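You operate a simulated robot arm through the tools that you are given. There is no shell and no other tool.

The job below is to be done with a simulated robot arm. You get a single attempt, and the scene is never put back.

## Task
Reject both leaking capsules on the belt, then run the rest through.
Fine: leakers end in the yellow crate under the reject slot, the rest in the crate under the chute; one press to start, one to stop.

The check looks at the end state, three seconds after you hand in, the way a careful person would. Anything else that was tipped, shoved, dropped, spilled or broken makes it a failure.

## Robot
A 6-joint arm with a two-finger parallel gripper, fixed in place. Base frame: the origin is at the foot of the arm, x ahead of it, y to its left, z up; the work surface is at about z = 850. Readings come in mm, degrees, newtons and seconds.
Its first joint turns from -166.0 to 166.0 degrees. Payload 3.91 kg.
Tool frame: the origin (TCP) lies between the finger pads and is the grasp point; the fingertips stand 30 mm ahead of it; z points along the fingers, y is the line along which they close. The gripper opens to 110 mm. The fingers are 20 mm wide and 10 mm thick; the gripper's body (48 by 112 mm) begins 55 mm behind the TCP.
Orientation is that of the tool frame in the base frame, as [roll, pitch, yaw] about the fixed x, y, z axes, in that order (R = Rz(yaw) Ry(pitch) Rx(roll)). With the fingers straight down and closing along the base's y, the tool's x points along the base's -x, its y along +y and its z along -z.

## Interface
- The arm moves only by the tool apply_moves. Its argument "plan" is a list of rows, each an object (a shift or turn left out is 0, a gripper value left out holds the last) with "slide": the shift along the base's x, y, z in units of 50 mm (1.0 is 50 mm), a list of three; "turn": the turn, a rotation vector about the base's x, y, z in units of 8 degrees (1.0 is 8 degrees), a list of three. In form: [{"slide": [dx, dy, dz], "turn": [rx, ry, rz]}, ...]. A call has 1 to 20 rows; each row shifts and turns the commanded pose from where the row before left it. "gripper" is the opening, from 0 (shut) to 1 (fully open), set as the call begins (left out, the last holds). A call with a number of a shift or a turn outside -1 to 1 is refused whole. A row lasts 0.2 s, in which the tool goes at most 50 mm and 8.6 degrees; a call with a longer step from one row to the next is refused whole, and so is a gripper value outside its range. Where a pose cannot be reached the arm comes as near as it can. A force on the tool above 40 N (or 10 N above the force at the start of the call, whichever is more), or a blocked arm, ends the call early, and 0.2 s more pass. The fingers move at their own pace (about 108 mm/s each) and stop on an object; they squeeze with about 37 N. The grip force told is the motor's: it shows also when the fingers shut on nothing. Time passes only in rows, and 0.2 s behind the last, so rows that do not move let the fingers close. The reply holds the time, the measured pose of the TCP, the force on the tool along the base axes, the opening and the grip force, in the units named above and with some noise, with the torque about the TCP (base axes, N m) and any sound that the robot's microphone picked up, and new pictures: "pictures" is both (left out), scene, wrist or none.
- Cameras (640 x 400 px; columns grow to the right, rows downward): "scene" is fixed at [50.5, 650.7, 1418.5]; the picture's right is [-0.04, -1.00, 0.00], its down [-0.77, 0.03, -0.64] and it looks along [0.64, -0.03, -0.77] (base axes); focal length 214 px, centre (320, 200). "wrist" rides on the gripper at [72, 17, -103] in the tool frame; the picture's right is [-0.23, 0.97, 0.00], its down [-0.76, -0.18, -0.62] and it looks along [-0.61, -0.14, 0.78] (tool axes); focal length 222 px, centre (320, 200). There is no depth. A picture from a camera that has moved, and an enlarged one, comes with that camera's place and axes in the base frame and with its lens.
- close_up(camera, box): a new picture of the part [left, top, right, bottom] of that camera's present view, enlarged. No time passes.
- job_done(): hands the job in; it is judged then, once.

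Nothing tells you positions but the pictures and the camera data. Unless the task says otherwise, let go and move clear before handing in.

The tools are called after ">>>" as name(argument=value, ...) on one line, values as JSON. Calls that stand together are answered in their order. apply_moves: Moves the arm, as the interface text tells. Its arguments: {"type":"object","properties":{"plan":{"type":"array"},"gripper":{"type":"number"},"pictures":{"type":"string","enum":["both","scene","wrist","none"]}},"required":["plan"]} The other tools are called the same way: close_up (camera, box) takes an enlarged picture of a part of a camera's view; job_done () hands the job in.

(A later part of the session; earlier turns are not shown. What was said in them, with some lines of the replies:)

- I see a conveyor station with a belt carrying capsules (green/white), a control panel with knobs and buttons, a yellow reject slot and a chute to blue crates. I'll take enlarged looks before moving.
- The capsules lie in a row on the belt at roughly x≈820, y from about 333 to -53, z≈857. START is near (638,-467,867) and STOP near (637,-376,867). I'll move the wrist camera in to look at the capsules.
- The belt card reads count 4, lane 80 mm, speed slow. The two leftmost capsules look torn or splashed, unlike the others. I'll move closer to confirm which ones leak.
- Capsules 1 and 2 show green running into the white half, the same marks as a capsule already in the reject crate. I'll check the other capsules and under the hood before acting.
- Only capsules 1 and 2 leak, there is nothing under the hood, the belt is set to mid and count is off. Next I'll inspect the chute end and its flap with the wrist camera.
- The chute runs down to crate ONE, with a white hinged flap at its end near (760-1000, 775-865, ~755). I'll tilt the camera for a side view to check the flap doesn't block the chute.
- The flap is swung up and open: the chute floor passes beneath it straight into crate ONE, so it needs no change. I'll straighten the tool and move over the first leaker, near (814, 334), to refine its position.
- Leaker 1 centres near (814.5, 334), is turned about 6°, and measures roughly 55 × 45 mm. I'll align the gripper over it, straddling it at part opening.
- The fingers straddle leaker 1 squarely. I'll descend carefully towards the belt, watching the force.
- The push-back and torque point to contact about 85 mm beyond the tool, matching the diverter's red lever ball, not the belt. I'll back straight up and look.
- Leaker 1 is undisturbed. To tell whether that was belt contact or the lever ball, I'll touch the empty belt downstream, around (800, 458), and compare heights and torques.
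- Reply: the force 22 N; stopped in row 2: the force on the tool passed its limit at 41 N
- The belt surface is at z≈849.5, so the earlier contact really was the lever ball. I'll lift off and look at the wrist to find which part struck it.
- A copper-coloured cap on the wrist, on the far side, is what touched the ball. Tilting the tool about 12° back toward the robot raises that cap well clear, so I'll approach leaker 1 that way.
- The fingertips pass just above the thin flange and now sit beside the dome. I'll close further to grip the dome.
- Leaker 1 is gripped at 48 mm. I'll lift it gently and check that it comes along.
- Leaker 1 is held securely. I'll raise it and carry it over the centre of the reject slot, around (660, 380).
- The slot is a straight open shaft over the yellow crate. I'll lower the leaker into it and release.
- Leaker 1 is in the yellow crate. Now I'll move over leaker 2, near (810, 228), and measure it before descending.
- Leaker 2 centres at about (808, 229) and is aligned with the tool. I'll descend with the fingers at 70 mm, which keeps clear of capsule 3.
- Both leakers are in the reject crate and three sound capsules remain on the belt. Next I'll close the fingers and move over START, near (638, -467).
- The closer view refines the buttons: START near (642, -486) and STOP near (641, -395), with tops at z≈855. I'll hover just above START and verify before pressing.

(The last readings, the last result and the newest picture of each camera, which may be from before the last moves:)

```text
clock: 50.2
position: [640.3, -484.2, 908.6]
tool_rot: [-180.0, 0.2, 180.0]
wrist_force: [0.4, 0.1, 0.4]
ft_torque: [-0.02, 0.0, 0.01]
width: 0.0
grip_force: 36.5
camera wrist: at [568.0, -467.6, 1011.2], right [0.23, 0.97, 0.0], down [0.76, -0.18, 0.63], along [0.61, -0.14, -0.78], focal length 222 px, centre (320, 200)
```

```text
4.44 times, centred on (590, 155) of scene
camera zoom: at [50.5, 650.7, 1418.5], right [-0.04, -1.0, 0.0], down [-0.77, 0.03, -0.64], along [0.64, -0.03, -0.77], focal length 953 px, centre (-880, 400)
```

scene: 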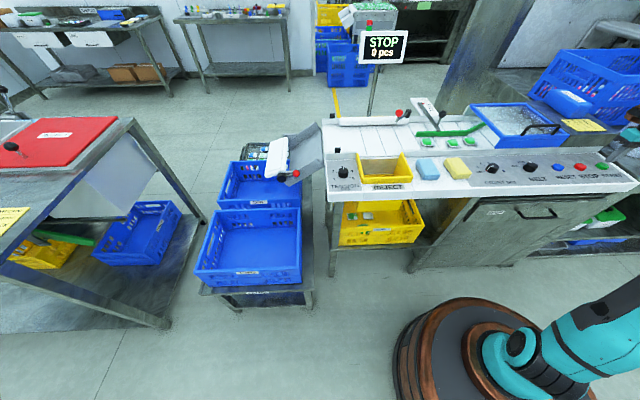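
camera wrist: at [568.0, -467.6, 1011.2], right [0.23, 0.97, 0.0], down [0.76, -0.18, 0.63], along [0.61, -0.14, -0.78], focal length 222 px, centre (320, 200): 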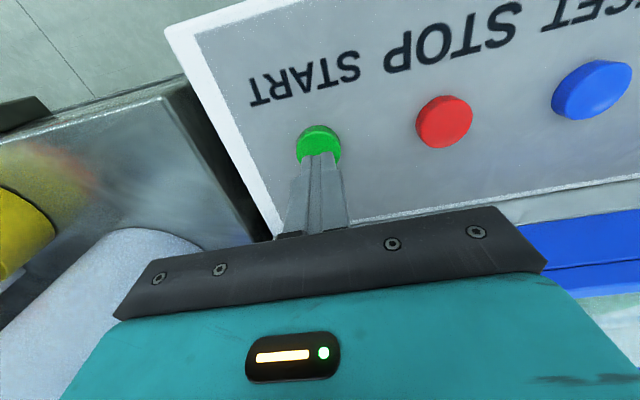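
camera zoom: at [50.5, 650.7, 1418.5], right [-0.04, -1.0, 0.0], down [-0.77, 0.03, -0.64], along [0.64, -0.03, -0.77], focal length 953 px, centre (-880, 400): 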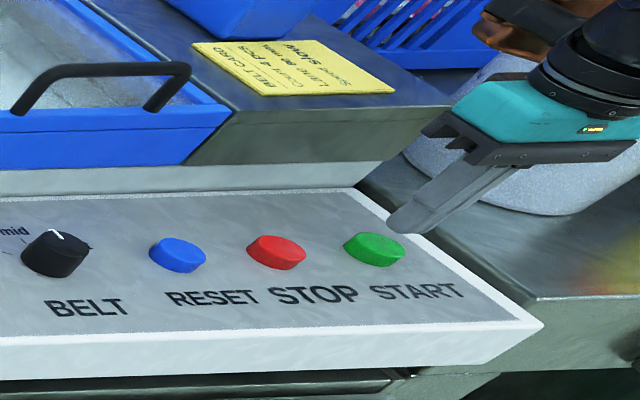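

The fingertip is centred over START. I'll lower in small steps, watching force, sound and the display.

>>> apply_moves(plan=[{"slide": [0.01, 0, -0.12]}, {"slide": [0, 0, -0.06]}, {"slide": [0, 0, 0]}], pictures="none")

>>> close_up(camera="wrist", box=[240, 100, 400, 220])

>>> close_up(camera="scene", box=[570, 130, 640, 190])

```text
clock: 51.0
position: [640.8, -483.2, 900.1]
tool_rot: [179.9, 0.2, -180.0]
wrist_force: [0.2, 0.3, 0.2]
ft_torque: [0.01, -0.02, 0.0]
width: 0.1
grip_force: 36.6
```

```text
3.33 times, centred on (320, 160) of wrist
camera zoom: at [567.5, -467.6, 1003.0], right [0.23, 0.97, 0.0], down [0.76, -0.18, 0.63], along [0.61, -0.14, -0.78], focal length 740 px, centre (320, 333)
```

zoom: 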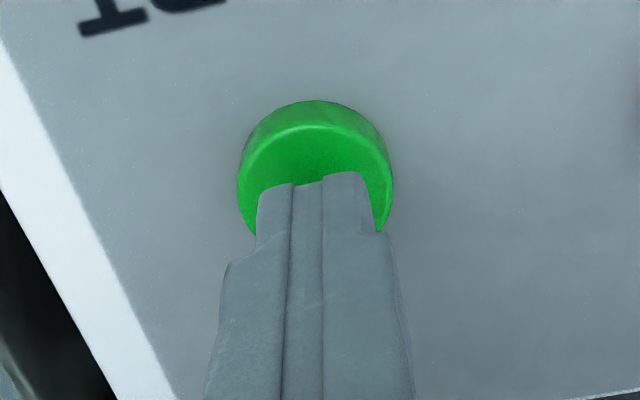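

```text
6.67 times, centred on (605, 160) of scene
camera zoom: at [50.5, 650.7, 1418.5], right [-0.04, -1.0, 0.0], down [-0.77, 0.03, -0.64], along [0.64, -0.03, -0.77], focal length 1430 px, centre (-1580, 467)
```

zoom: 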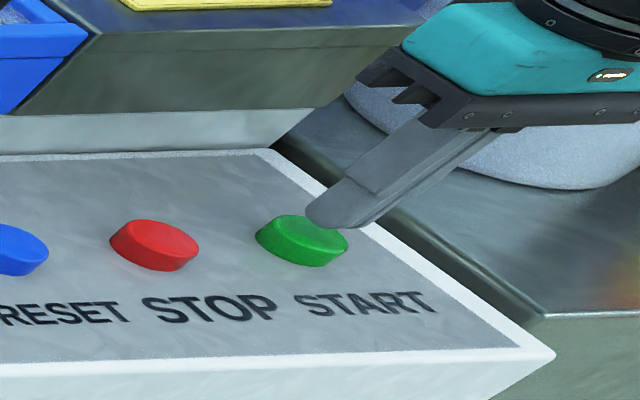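

>>> apply_moves(plan=[{"slide": [0, 0, -0.1]}, {"slide": [0, 0, -0.06]}], pictures="none")

>>> apply_moves(plan=[{"slide": [0, 0, -0.04]}], pictures="none")

>>> apply_moves(plan=[{"slide": [0, 0, -0.04]}], pictures="none")

```text
clock: 51.6
position: [641.6, -483.3, 892.8]
tool_rot: [-179.9, 0.2, -180.0]
wrist_force: [0.6, 0.0, -0.3]
ft_torque: [0.0, 0.01, 0.01]
width: 0.0
grip_force: 37.0
```

```text
clock: 52.0
position: [640.6, -484.1, 891.0]
tool_rot: [179.9, 0.2, -180.0]
wrist_force: [0.8, -0.5, 0.6]
ft_torque: [0.03, 0.0, -0.02]
width: 0.0
grip_force: 37.3
```

```text
clock: 52.5
position: [640.4, -483.1, 889.0]
tool_rot: [-180.0, 0.2, -179.9]
wrist_force: [1.3, -0.7, 2.7]
ft_torque: [-0.02, -0.03, 0.01]
width: 0.1
grip_force: 37.0
heard: click
```

A click was heard. I'll check the display before retreating.

>>> close_up(camera="scene", box=[350, 10, 430, 70])

>>> close_up(camera="scene", box=[320, 90, 500, 190])

```text
6.67 times, centred on (390, 40) of scene
camera zoom: at [50.5, 650.7, 1418.5], right [-0.04, -1.0, 0.0], down [-0.77, 0.03, -0.64], along [0.64, -0.03, -0.77], focal length 1430 px, centre (-147, 1267)
```

zoom: 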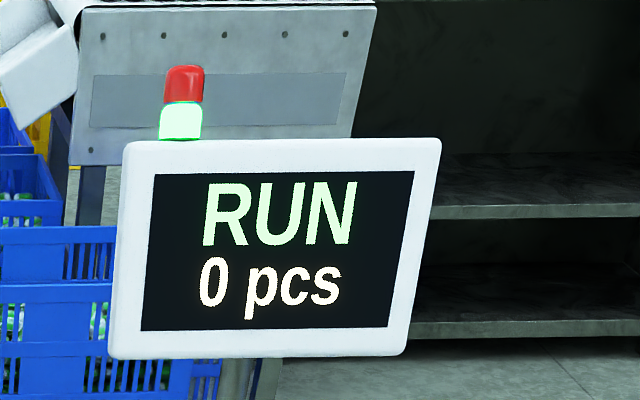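

```text
3.56 times, centred on (410, 140) of scene
camera zoom: at [50.5, 650.7, 1418.5], right [-0.04, -1.0, 0.0], down [-0.77, 0.03, -0.64], along [0.64, -0.03, -0.77], focal length 763 px, centre (0, 413)
```

zoom: 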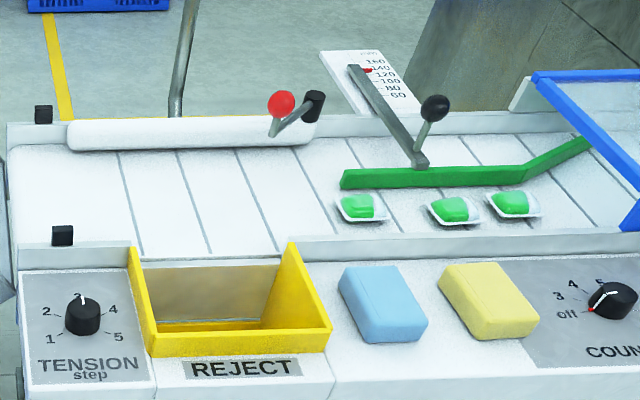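

The belt is running. I'll lift off START and hover over STOP while watching the capsules.

>>> apply_moves(plan=[{"slide": [0, 0, 0.4]}, {"slide": [0, 0.91, 0]}, {"slide": [0, 0.91, 0]}, {"slide": [0, 0, 0]}], pictures="both")

>>> close_up(camera="scene", box=[230, 90, 480, 210])

>>> close_up(camera="wrist", box=[240, 100, 400, 220])

```text
clock: 53.5
position: [639.0, -391.7, 909.6]
tool_rot: [-180.0, 0.2, 180.0]
wrist_force: [-0.2, 0.3, -1.1]
ft_torque: [-0.03, 0.02, 0.0]
width: 0.0
grip_force: 36.9
camera wrist: at [566.5, -375.6, 1011.2], right [0.23, 0.97, 0.0], down [0.76, -0.18, 0.63], along [0.61, -0.14, -0.78], focal length 222 px, centre (320, 200)
```

scene: 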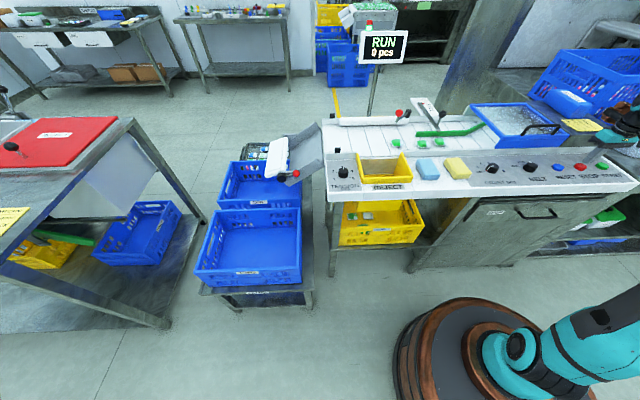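
wrist: 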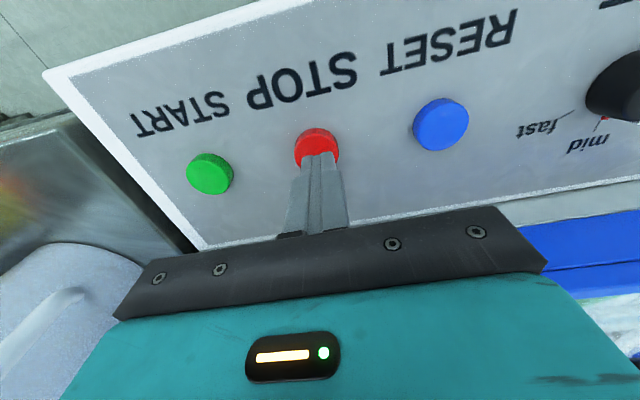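

```text
2.56 times, centred on (355, 150) of scene
camera zoom: at [50.5, 650.7, 1418.5], right [-0.04, -1.0, 0.0], down [-0.77, 0.03, -0.64], along [0.64, -0.03, -0.77], focal length 549 px, centre (230, 328)
```

zoom: 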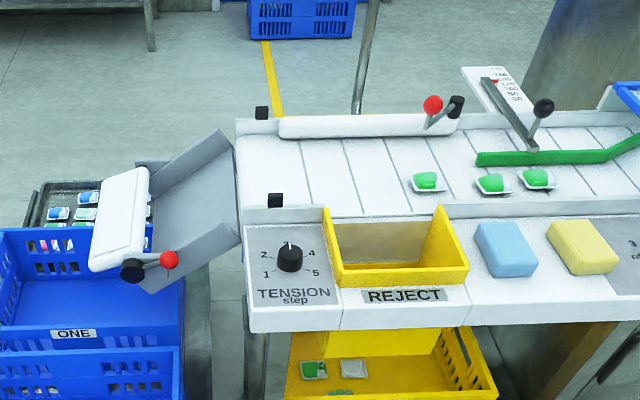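

```text
3.33 times, centred on (320, 160) of wrist
camera zoom: at [566.5, -375.6, 1011.2], right [0.23, 0.97, 0.0], down [0.76, -0.18, 0.63], along [0.61, -0.14, -0.78], focal length 740 px, centre (320, 333)
```

zoom: 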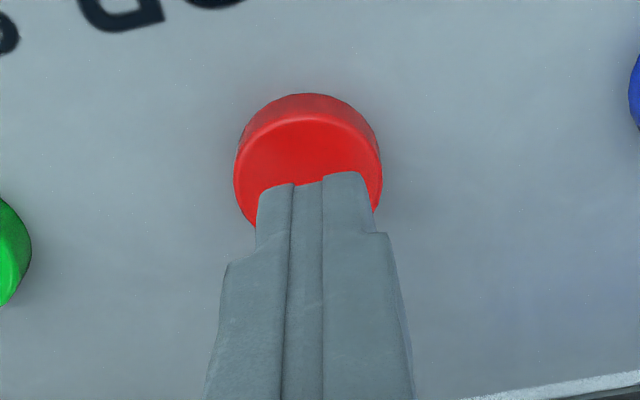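

Capsules travel at about 110 mm/s toward the chute. I'll hold over STOP and watch.

>>> apply_moves(plan=[{"slide": [0, 0, 0]}, {"slide": [0, 0, 0]}, {"slide": [0, 0, 0]}, {"slide": [0, 0, 0]}, {"slide": [0, 0, 0]}, {"slide": [0, 0, 0]}, {"slide": [0, 0, 0]}, {"slide": [0, 0, 0]}, {"slide": [0, 0, 0]}, {"slide": [0, 0, 0]}, {"slide": [0, 0, 0]}, {"slide": [0, 0, 0]}, {"slide": [0, 0, 0]}], pictures="scene")

>>> close_up(camera="scene", box=[190, 90, 440, 240])

```text
clock: 56.2
position: [639.8, -392.0, 908.9]
tool_rot: [180.0, 0.2, -179.9]
wrist_force: [0.2, -0.4, -0.4]
ft_torque: [-0.01, 0.0, 0.01]
width: 0.2
grip_force: 36.6
```

scene: 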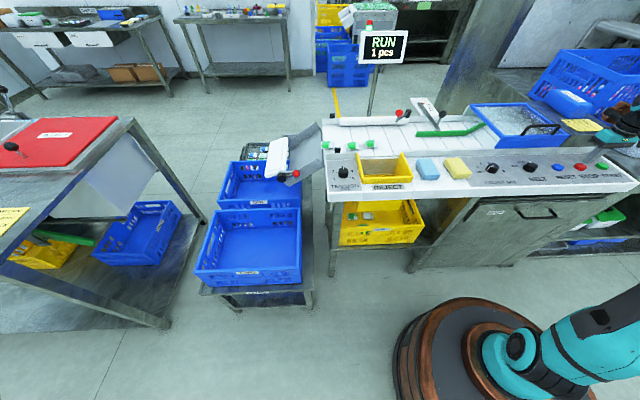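

```text
2.56 times, centred on (315, 165) of scene
camera zoom: at [50.5, 650.7, 1418.5], right [-0.04, -1.0, 0.0], down [-0.77, 0.03, -0.64], along [0.64, -0.03, -0.77], focal length 549 px, centre (333, 290)
```

zoom: 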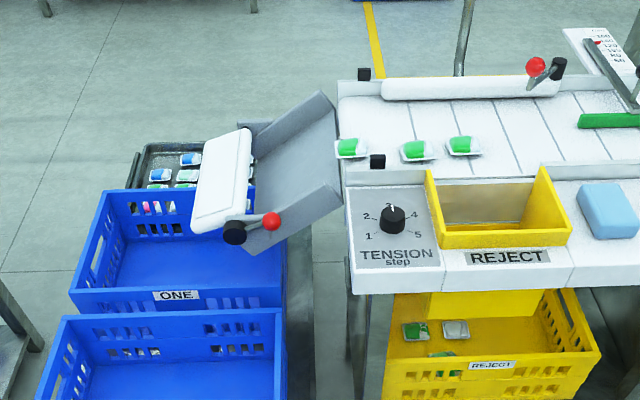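

>>> apply_moves(plan=[{"slide": [0, 0, 0]}, {"slide": [0, 0, 0]}, {"slide": [0, 0, 0]}, {"slide": [0, 0, 0]}], pictures="none")

>>> close_up(camera="scene", box=[190, 90, 440, 240])

```text
clock: 57.2
position: [639.1, -393.2, 909.0]
tool_rot: [-179.9, 0.2, 179.9]
wrist_force: [0.2, 0.4, -0.3]
ft_torque: [0.01, 0.0, 0.03]
width: 0.0
grip_force: 37.0
```

```text
2.56 times, centred on (315, 165) of scene
camera zoom: at [50.5, 650.7, 1418.5], right [-0.04, -1.0, 0.0], down [-0.77, 0.03, -0.64], along [0.64, -0.03, -0.77], focal length 549 px, centre (333, 290)
```

zoom: 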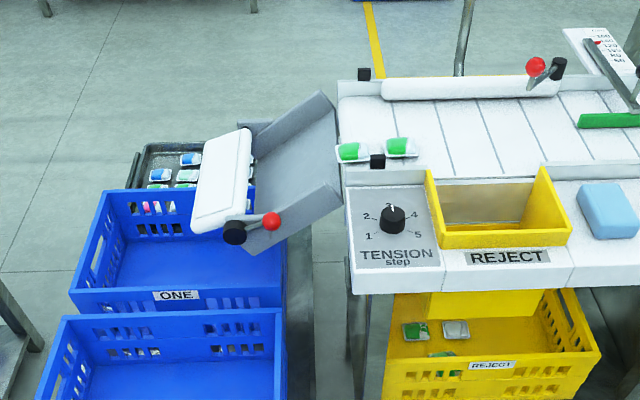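

>>> apply_moves(plan=[{"slide": [0, 0, 0]}, {"slide": [0, 0, 0]}, {"slide": [0, 0, 0]}, {"slide": [0, 0, 0]}, {"slide": [0, 0, 0]}], pictures="none")

>>> close_up(camera="scene", box=[190, 90, 440, 240])

>>> close_up(camera="scene", box=[350, 10, 430, 70])

```text
clock: 58.5
position: [639.8, -392.5, 907.8]
tool_rot: [-180.0, 0.2, -180.0]
wrist_force: [0.2, 0.0, 0.6]
ft_torque: [0.01, -0.01, 0.03]
width: 0.2
grip_force: 36.7
```

```text
2.56 times, centred on (315, 165) of scene
camera zoom: at [50.5, 650.7, 1418.5], right [-0.04, -1.0, 0.0], down [-0.77, 0.03, -0.64], along [0.64, -0.03, -0.77], focal length 549 px, centre (333, 290)
```

zoom: 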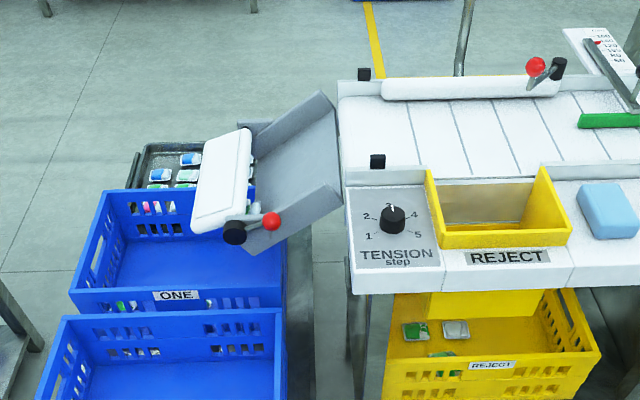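

```text
6.67 times, centred on (390, 40) of scene
camera zoom: at [50.5, 650.7, 1418.5], right [-0.04, -1.0, 0.0], down [-0.77, 0.03, -0.64], along [0.64, -0.03, -0.77], focal length 1430 px, centre (-147, 1267)
```

zoom: 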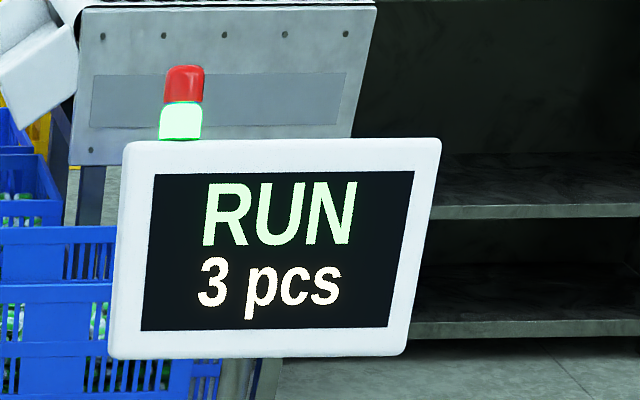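

All three sound capsules have passed and the count shows 3. I'll check crate ONE and then press STOP.

>>> close_up(camera="scene", box=[205, 130, 325, 220])

>>> apply_moves(plan=[{"slide": [0.02, -0.02, -0.2]}, {"slide": [0, 0, -0.1]}, {"slide": [0, 0, 0]}], pictures="none")

```text
4.44 times, centred on (265, 175) of scene
camera zoom: at [50.5, 650.7, 1418.5], right [-0.04, -1.0, 0.0], down [-0.77, 0.03, -0.64], along [0.64, -0.03, -0.77], focal length 953 px, centre (564, 311)
```

zoom: 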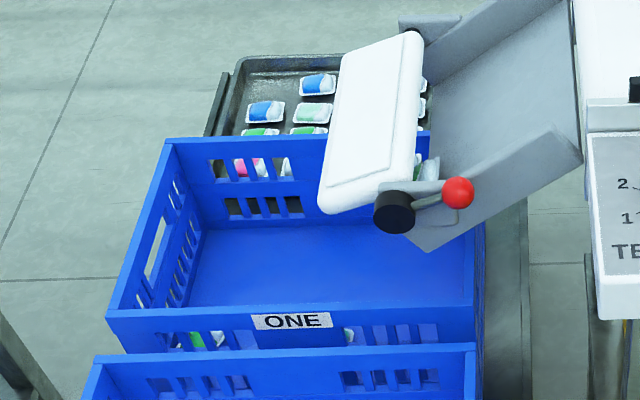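

```text
clock: 59.2
position: [641.5, -393.2, 893.7]
tool_rot: [-180.0, 0.2, 180.0]
wrist_force: [0.2, -0.6, -0.1]
ft_torque: [0.0, -0.01, 0.0]
width: 0.0
grip_force: 36.6
```

>>> apply_moves(plan=[{"slide": [0, 0, -0.05]}], pictures="none")

>>> apply_moves(plan=[{"slide": [0, 0, -0.04]}], pictures="none")

```text
clock: 59.6
position: [640.7, -393.8, 890.7]
tool_rot: [-179.9, 0.3, 179.9]
wrist_force: [0.7, 0.5, 0.5]
ft_torque: [-0.01, 0.02, -0.01]
width: 0.0
grip_force: 36.8
```

```text
clock: 60.0
position: [641.5, -392.9, 889.1]
tool_rot: [180.0, 0.2, 180.0]
wrist_force: [-0.6, -0.1, 2.2]
ft_torque: [-0.03, 0.02, -0.05]
width: 0.0
grip_force: 37.0
heard: click
```

>>> close_up(camera="scene", box=[350, 10, 430, 70])

>>> apply_moves(plan=[{"slide": [0, 0, 0.5]}, {"slide": [0, 0, 0.8]}, {"slide": [0, 0, 0.8]}, {"slide": [0, 0, 0]}], pictures="scene")

>>> close_up(camera="scene", box=[350, 10, 430, 70])

```text
6.67 times, centred on (390, 40) of scene
camera zoom: at [50.5, 650.7, 1418.5], right [-0.04, -1.0, 0.0], down [-0.77, 0.03, -0.64], along [0.64, -0.03, -0.77], focal length 1430 px, centre (-147, 1267)
```

zoom: 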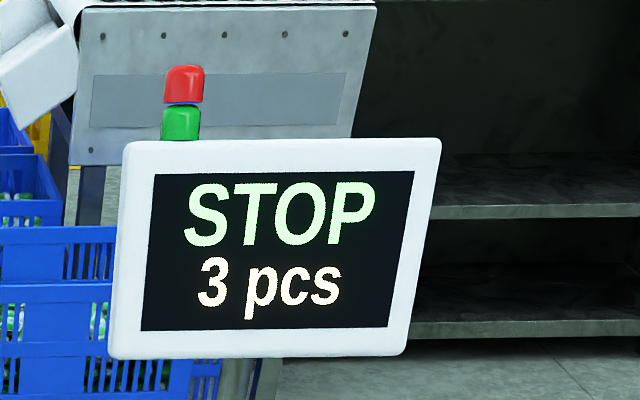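

```text
clock: 61.0
position: [640.6, -394.6, 994.4]
tool_rot: [-179.9, 0.2, -180.0]
wrist_force: [0.6, 0.2, -0.1]
ft_torque: [-0.02, 0.0, -0.03]
width: 0.2
grip_force: 37.3
```

scene: 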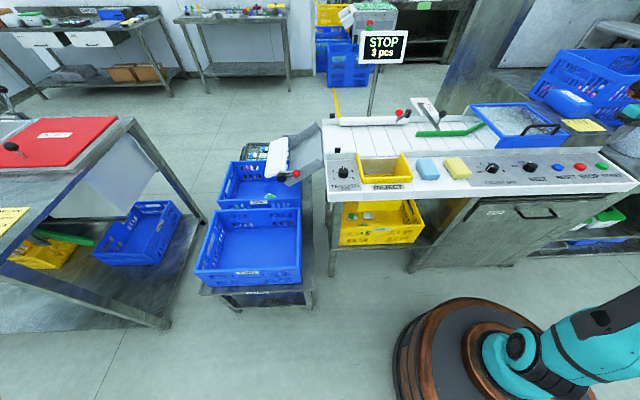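

```text
6.67 times, centred on (390, 40) of scene
camera zoom: at [50.5, 650.7, 1418.5], right [-0.04, -1.0, 0.0], down [-0.77, 0.03, -0.64], along [0.64, -0.03, -0.77], focal length 1430 px, centre (-147, 1267)
```

zoom: 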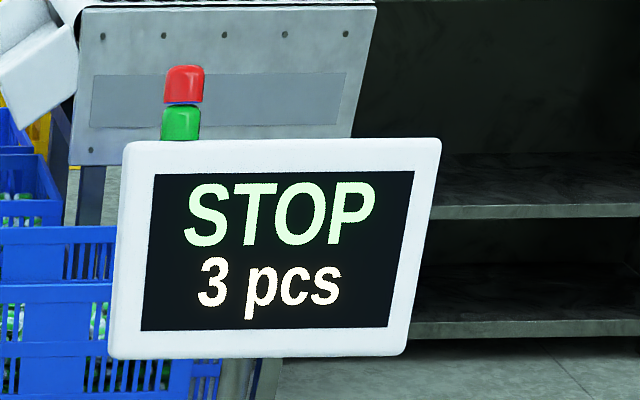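

The belt has stopped at 3 pcs. I'll check that all three sound capsules really lie in crate ONE.

>>> close_up(camera="scene", box=[215, 135, 315, 215])

>>> close_up(camera="scene", box=[225, 190, 275, 220])

>>> close_up(camera="scene", box=[320, 90, 480, 260])

```text
5.00 times, centred on (265, 175) of scene
camera zoom: at [50.5, 650.7, 1418.5], right [-0.04, -1.0, 0.0], down [-0.77, 0.03, -0.64], along [0.64, -0.03, -0.77], focal length 1072 px, centre (595, 325)
```

zoom: 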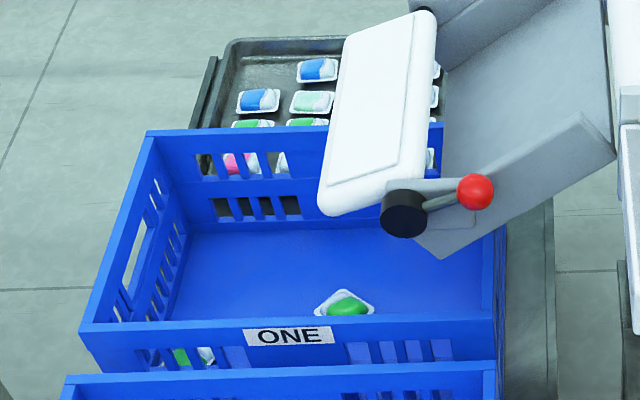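

```text
12.80 times, centred on (250, 205) of scene
camera zoom: at [50.5, 650.7, 1418.5], right [-0.04, -1.0, 0.0], down [-0.77, 0.03, -0.64], along [0.64, -0.03, -0.77], focal length 2745 px, centre (1216, 136)
```

zoom: 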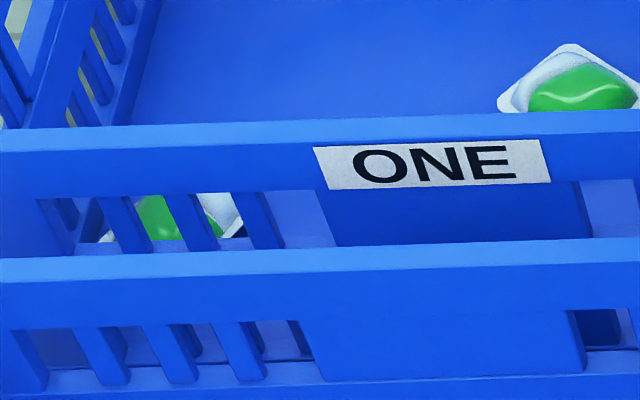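

```text
2.35 times, centred on (400, 175) of scene
camera zoom: at [50.5, 650.7, 1418.5], right [-0.04, -1.0, 0.0], down [-0.77, 0.03, -0.64], along [0.64, -0.03, -0.77], focal length 505 px, centre (132, 259)
```

zoom: 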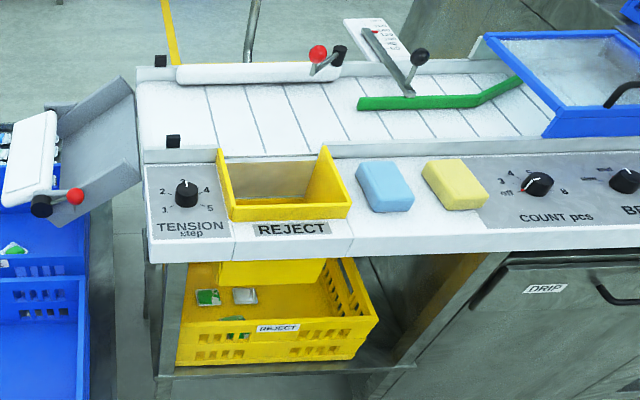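

Two capsules are visible in crate ONE and the third may be hidden, so I'll bring the wrist camera over to look inside.

>>> apply_moves(plan=[{"slide": [0, 0.9, 0.2]}, {"slide": [0, 0.95, 0.2]}, {"slide": [0, 0.95, 0.2]}, {"slide": [0, 0.95, 0.2]}, {"slide": [0, 0.95, 0]}, {"slide": [0, 0.95, 0]}, {"slide": [0, 0.95, 0]}, {"slide": [0, 0.95, 0]}, {"slide": [0, 0.95, 0]}, {"slide": [0, 0.95, 0]}, {"slide": [0, 0.95, 0]}, {"slide": [0, 0.95, 0]}, {"slide": [0, 0.95, 0]}, {"slide": [0, 0.95, 0]}, {"slide": [0, 0.95, 0]}, {"slide": [0, 0.95, 0]}], pictures="none")

>>> apply_moves(plan=[{"slide": [-0.15, 0.93, 0]}, {"slide": [-0.15, 0.93, 0]}, {"slide": [-0.15, 0.93, 0]}, {"slide": [-0.15, 0.93, 0]}, {"slide": [-0.15, 0.93, 0]}, {"slide": [-0.15, 0.93, 0]}, {"slide": [-0.15, 0.93, 0]}, {"slide": [-0.15, 0.9, 0]}, {"slide": [0, 0, 0]}, {"slide": [0, 0, 0]}], pictures="both")

>>> close_up(camera="wrist", box=[280, 0, 600, 240])

```text
clock: 64.5
position: [641.1, 366.3, 1034.3]
tool_rot: [180.0, 0.2, 179.9]
wrist_force: [-0.3, -0.2, -0.4]
ft_torque: [0.02, -0.02, -0.01]
width: 0.2
grip_force: 36.5
```

```text
clock: 66.7
position: [580.6, 735.8, 1032.8]
tool_rot: [180.0, 0.2, 180.0]
wrist_force: [0.3, 0.7, -0.2]
ft_torque: [0.02, 0.01, -0.01]
width: 0.0
grip_force: 37.2
camera wrist: at [508.0, 751.5, 1136.1], right [0.23, 0.97, 0.0], down [0.76, -0.18, 0.63], along [0.61, -0.14, -0.78], focal length 222 px, centre (320, 200)
```

scene: 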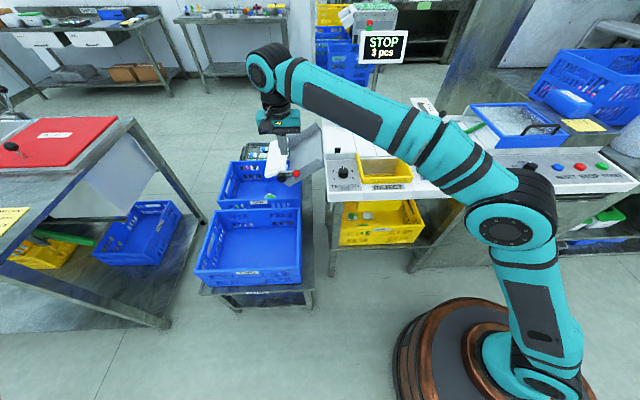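
wrist: 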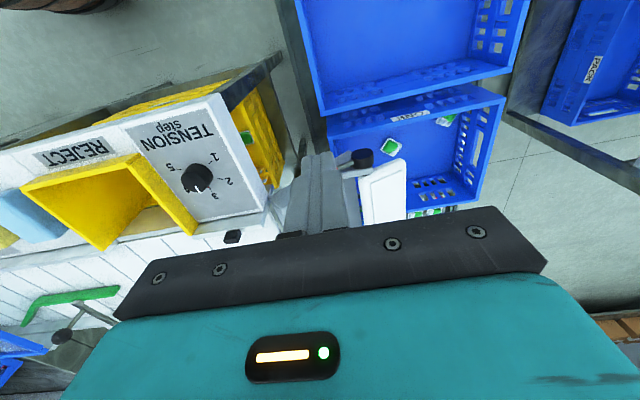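

```text
1.67 times, centred on (440, 120) of wrist
camera zoom: at [508.0, 751.5, 1136.1], right [0.23, 0.97, 0.0], down [0.76, -0.18, 0.63], along [0.61, -0.14, -0.78], focal length 370 px, centre (120, 333)
```

zoom: 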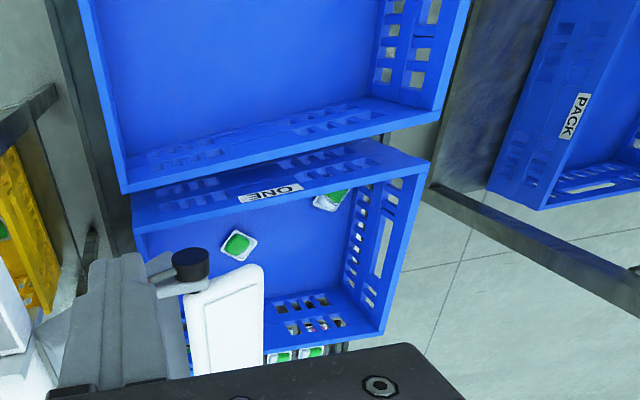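

>>> close_up(camera="wrist", box=[360, 90, 520, 220])

>>> close_up(camera="wrist", box=[400, 95, 470, 145])

```text
3.08 times, centred on (440, 155) of wrist
camera zoom: at [508.0, 751.5, 1136.1], right [0.23, 0.97, 0.0], down [0.76, -0.18, 0.63], along [0.61, -0.14, -0.78], focal length 684 px, centre (-49, 338)
```

zoom: 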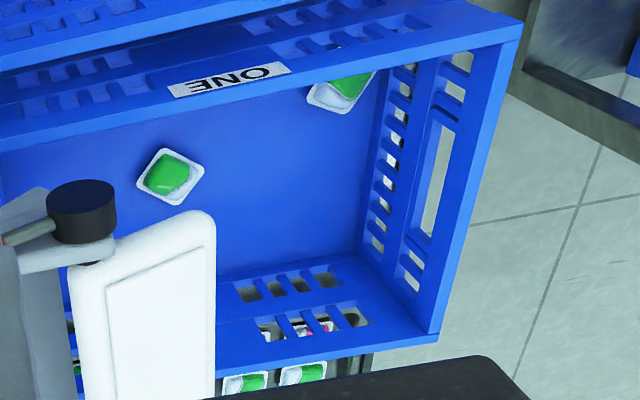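

```text
8.00 times, centred on (435, 120) of wrist
camera zoom: at [508.0, 751.5, 1136.1], right [0.23, 0.97, 0.0], down [0.76, -0.18, 0.63], along [0.61, -0.14, -0.78], focal length 1777 px, centre (-600, 840)
```

zoom: 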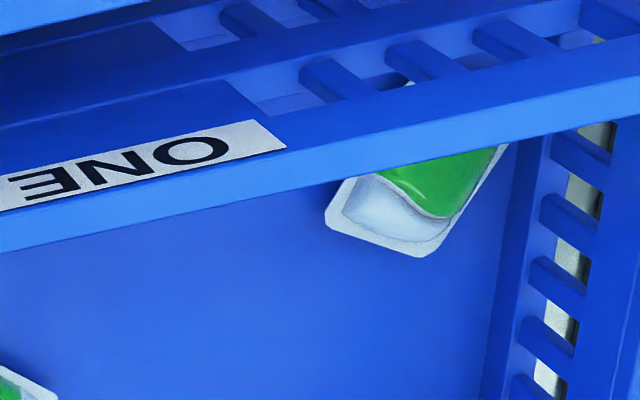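

Two capsules are clearly in the crate; the third is hidden. I'll open the fingers and get a tilted side view under the flap and chute.

>>> apply_moves(plan=[{"slide": [0.5, 0, -0.1]}, {"slide": [0.5, 0, -0.1]}, {"slide": [0, 0, 0]}, {"slide": [0, 0, 0]}], gripper=1.0, pictures="wrist")

>>> close_up(camera="wrist", box=[220, 90, 440, 240])

```text
clock: 67.7
position: [631.6, 734.6, 1022.9]
tool_rot: [-180.0, 0.2, -180.0]
wrist_force: [-0.7, 0.8, 0.4]
ft_torque: [0.01, 0.0, 0.03]
width: 109.8
grip_force: 0.1
camera wrist: at [558.9, 750.6, 1125.2], right [0.23, 0.97, 0.0], down [0.76, -0.18, 0.63], along [0.61, -0.14, -0.78], focal length 222 px, centre (320, 200)
```

wrist: 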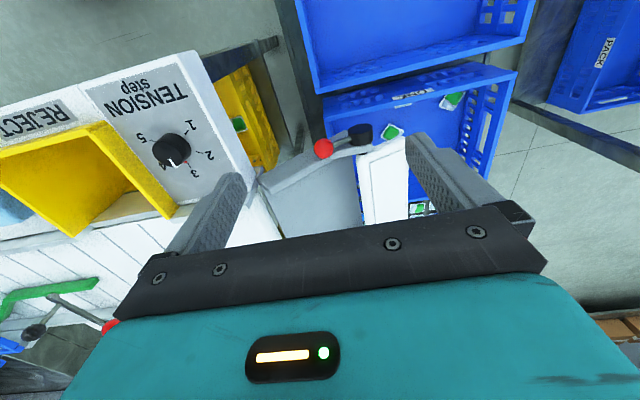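

```text
2.67 times, centred on (330, 165) of wrist
camera zoom: at [558.9, 750.6, 1125.2], right [0.23, 0.97, 0.0], down [0.76, -0.18, 0.63], along [0.61, -0.14, -0.78], focal length 592 px, centre (293, 293)
```

zoom: 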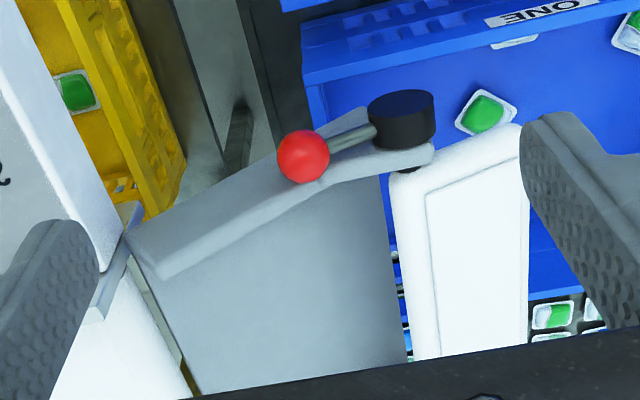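

>>> close_up(camera="wrist", box=[370, 80, 480, 150])

>>> close_up(camera="scene", box=[215, 170, 305, 225])

```text
5.71 times, centred on (425, 115) of wrist
camera zoom: at [558.9, 750.6, 1125.2], right [0.23, 0.97, 0.0], down [0.76, -0.18, 0.63], along [0.61, -0.14, -0.78], focal length 1269 px, centre (-280, 686)
```

zoom: 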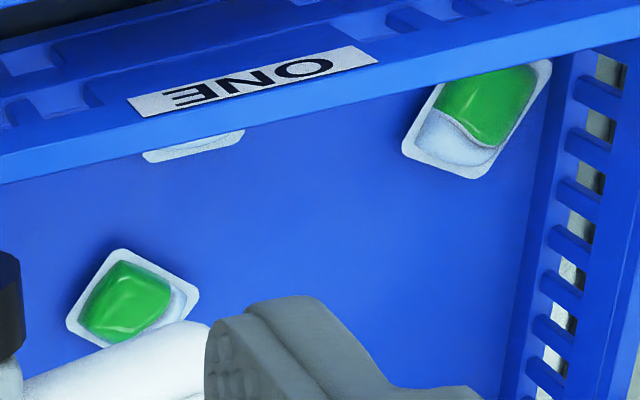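

```text
7.11 times, centred on (260, 198) of scene
camera zoom: at [50.5, 650.7, 1418.5], right [-0.04, -1.0, 0.0], down [-0.77, 0.03, -0.64], along [0.64, -0.03, -0.77], focal length 1525 px, centre (747, 218)
```

zoom: 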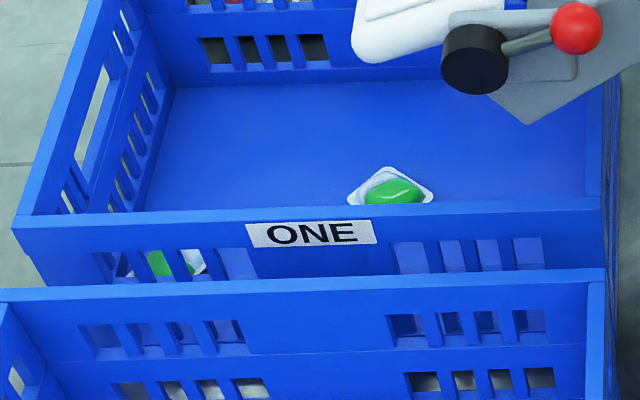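

All three sound capsules are in crate ONE, the chute and belt are empty and stopped, and both leakers are in the reject crate. The arm is clear with nothing held, so I'm handing in.

>>> job_done()

```text
The job is handed in.
```

I handed the job in with both leaking capsules in the yellow reject crate and the three good ones in crate ONE under the chute. I pressed START once and STOP once; the belt is stopped and empty, and the display reads "STOP, 3 pcs".

- **Lever touched:** while lowering for the first leaker, a wrist part pressed the diverter lever's red ball with about 11 N. I backed straight up. The lever looked unmoved afterwards, and I tilted the gripper for the rest of the picking.
- **Belt pressed:** I felt for the belt height on an empty stretch. One press went over the force limit, stopping at 41 N. I saw no mark or shift.
- **Settings left as found:** the belt card reads count 4, lane 80 mm, speed slow. The machine was on count off, belt mid and a wider lane. The task didn't ask for changes, so I made none.
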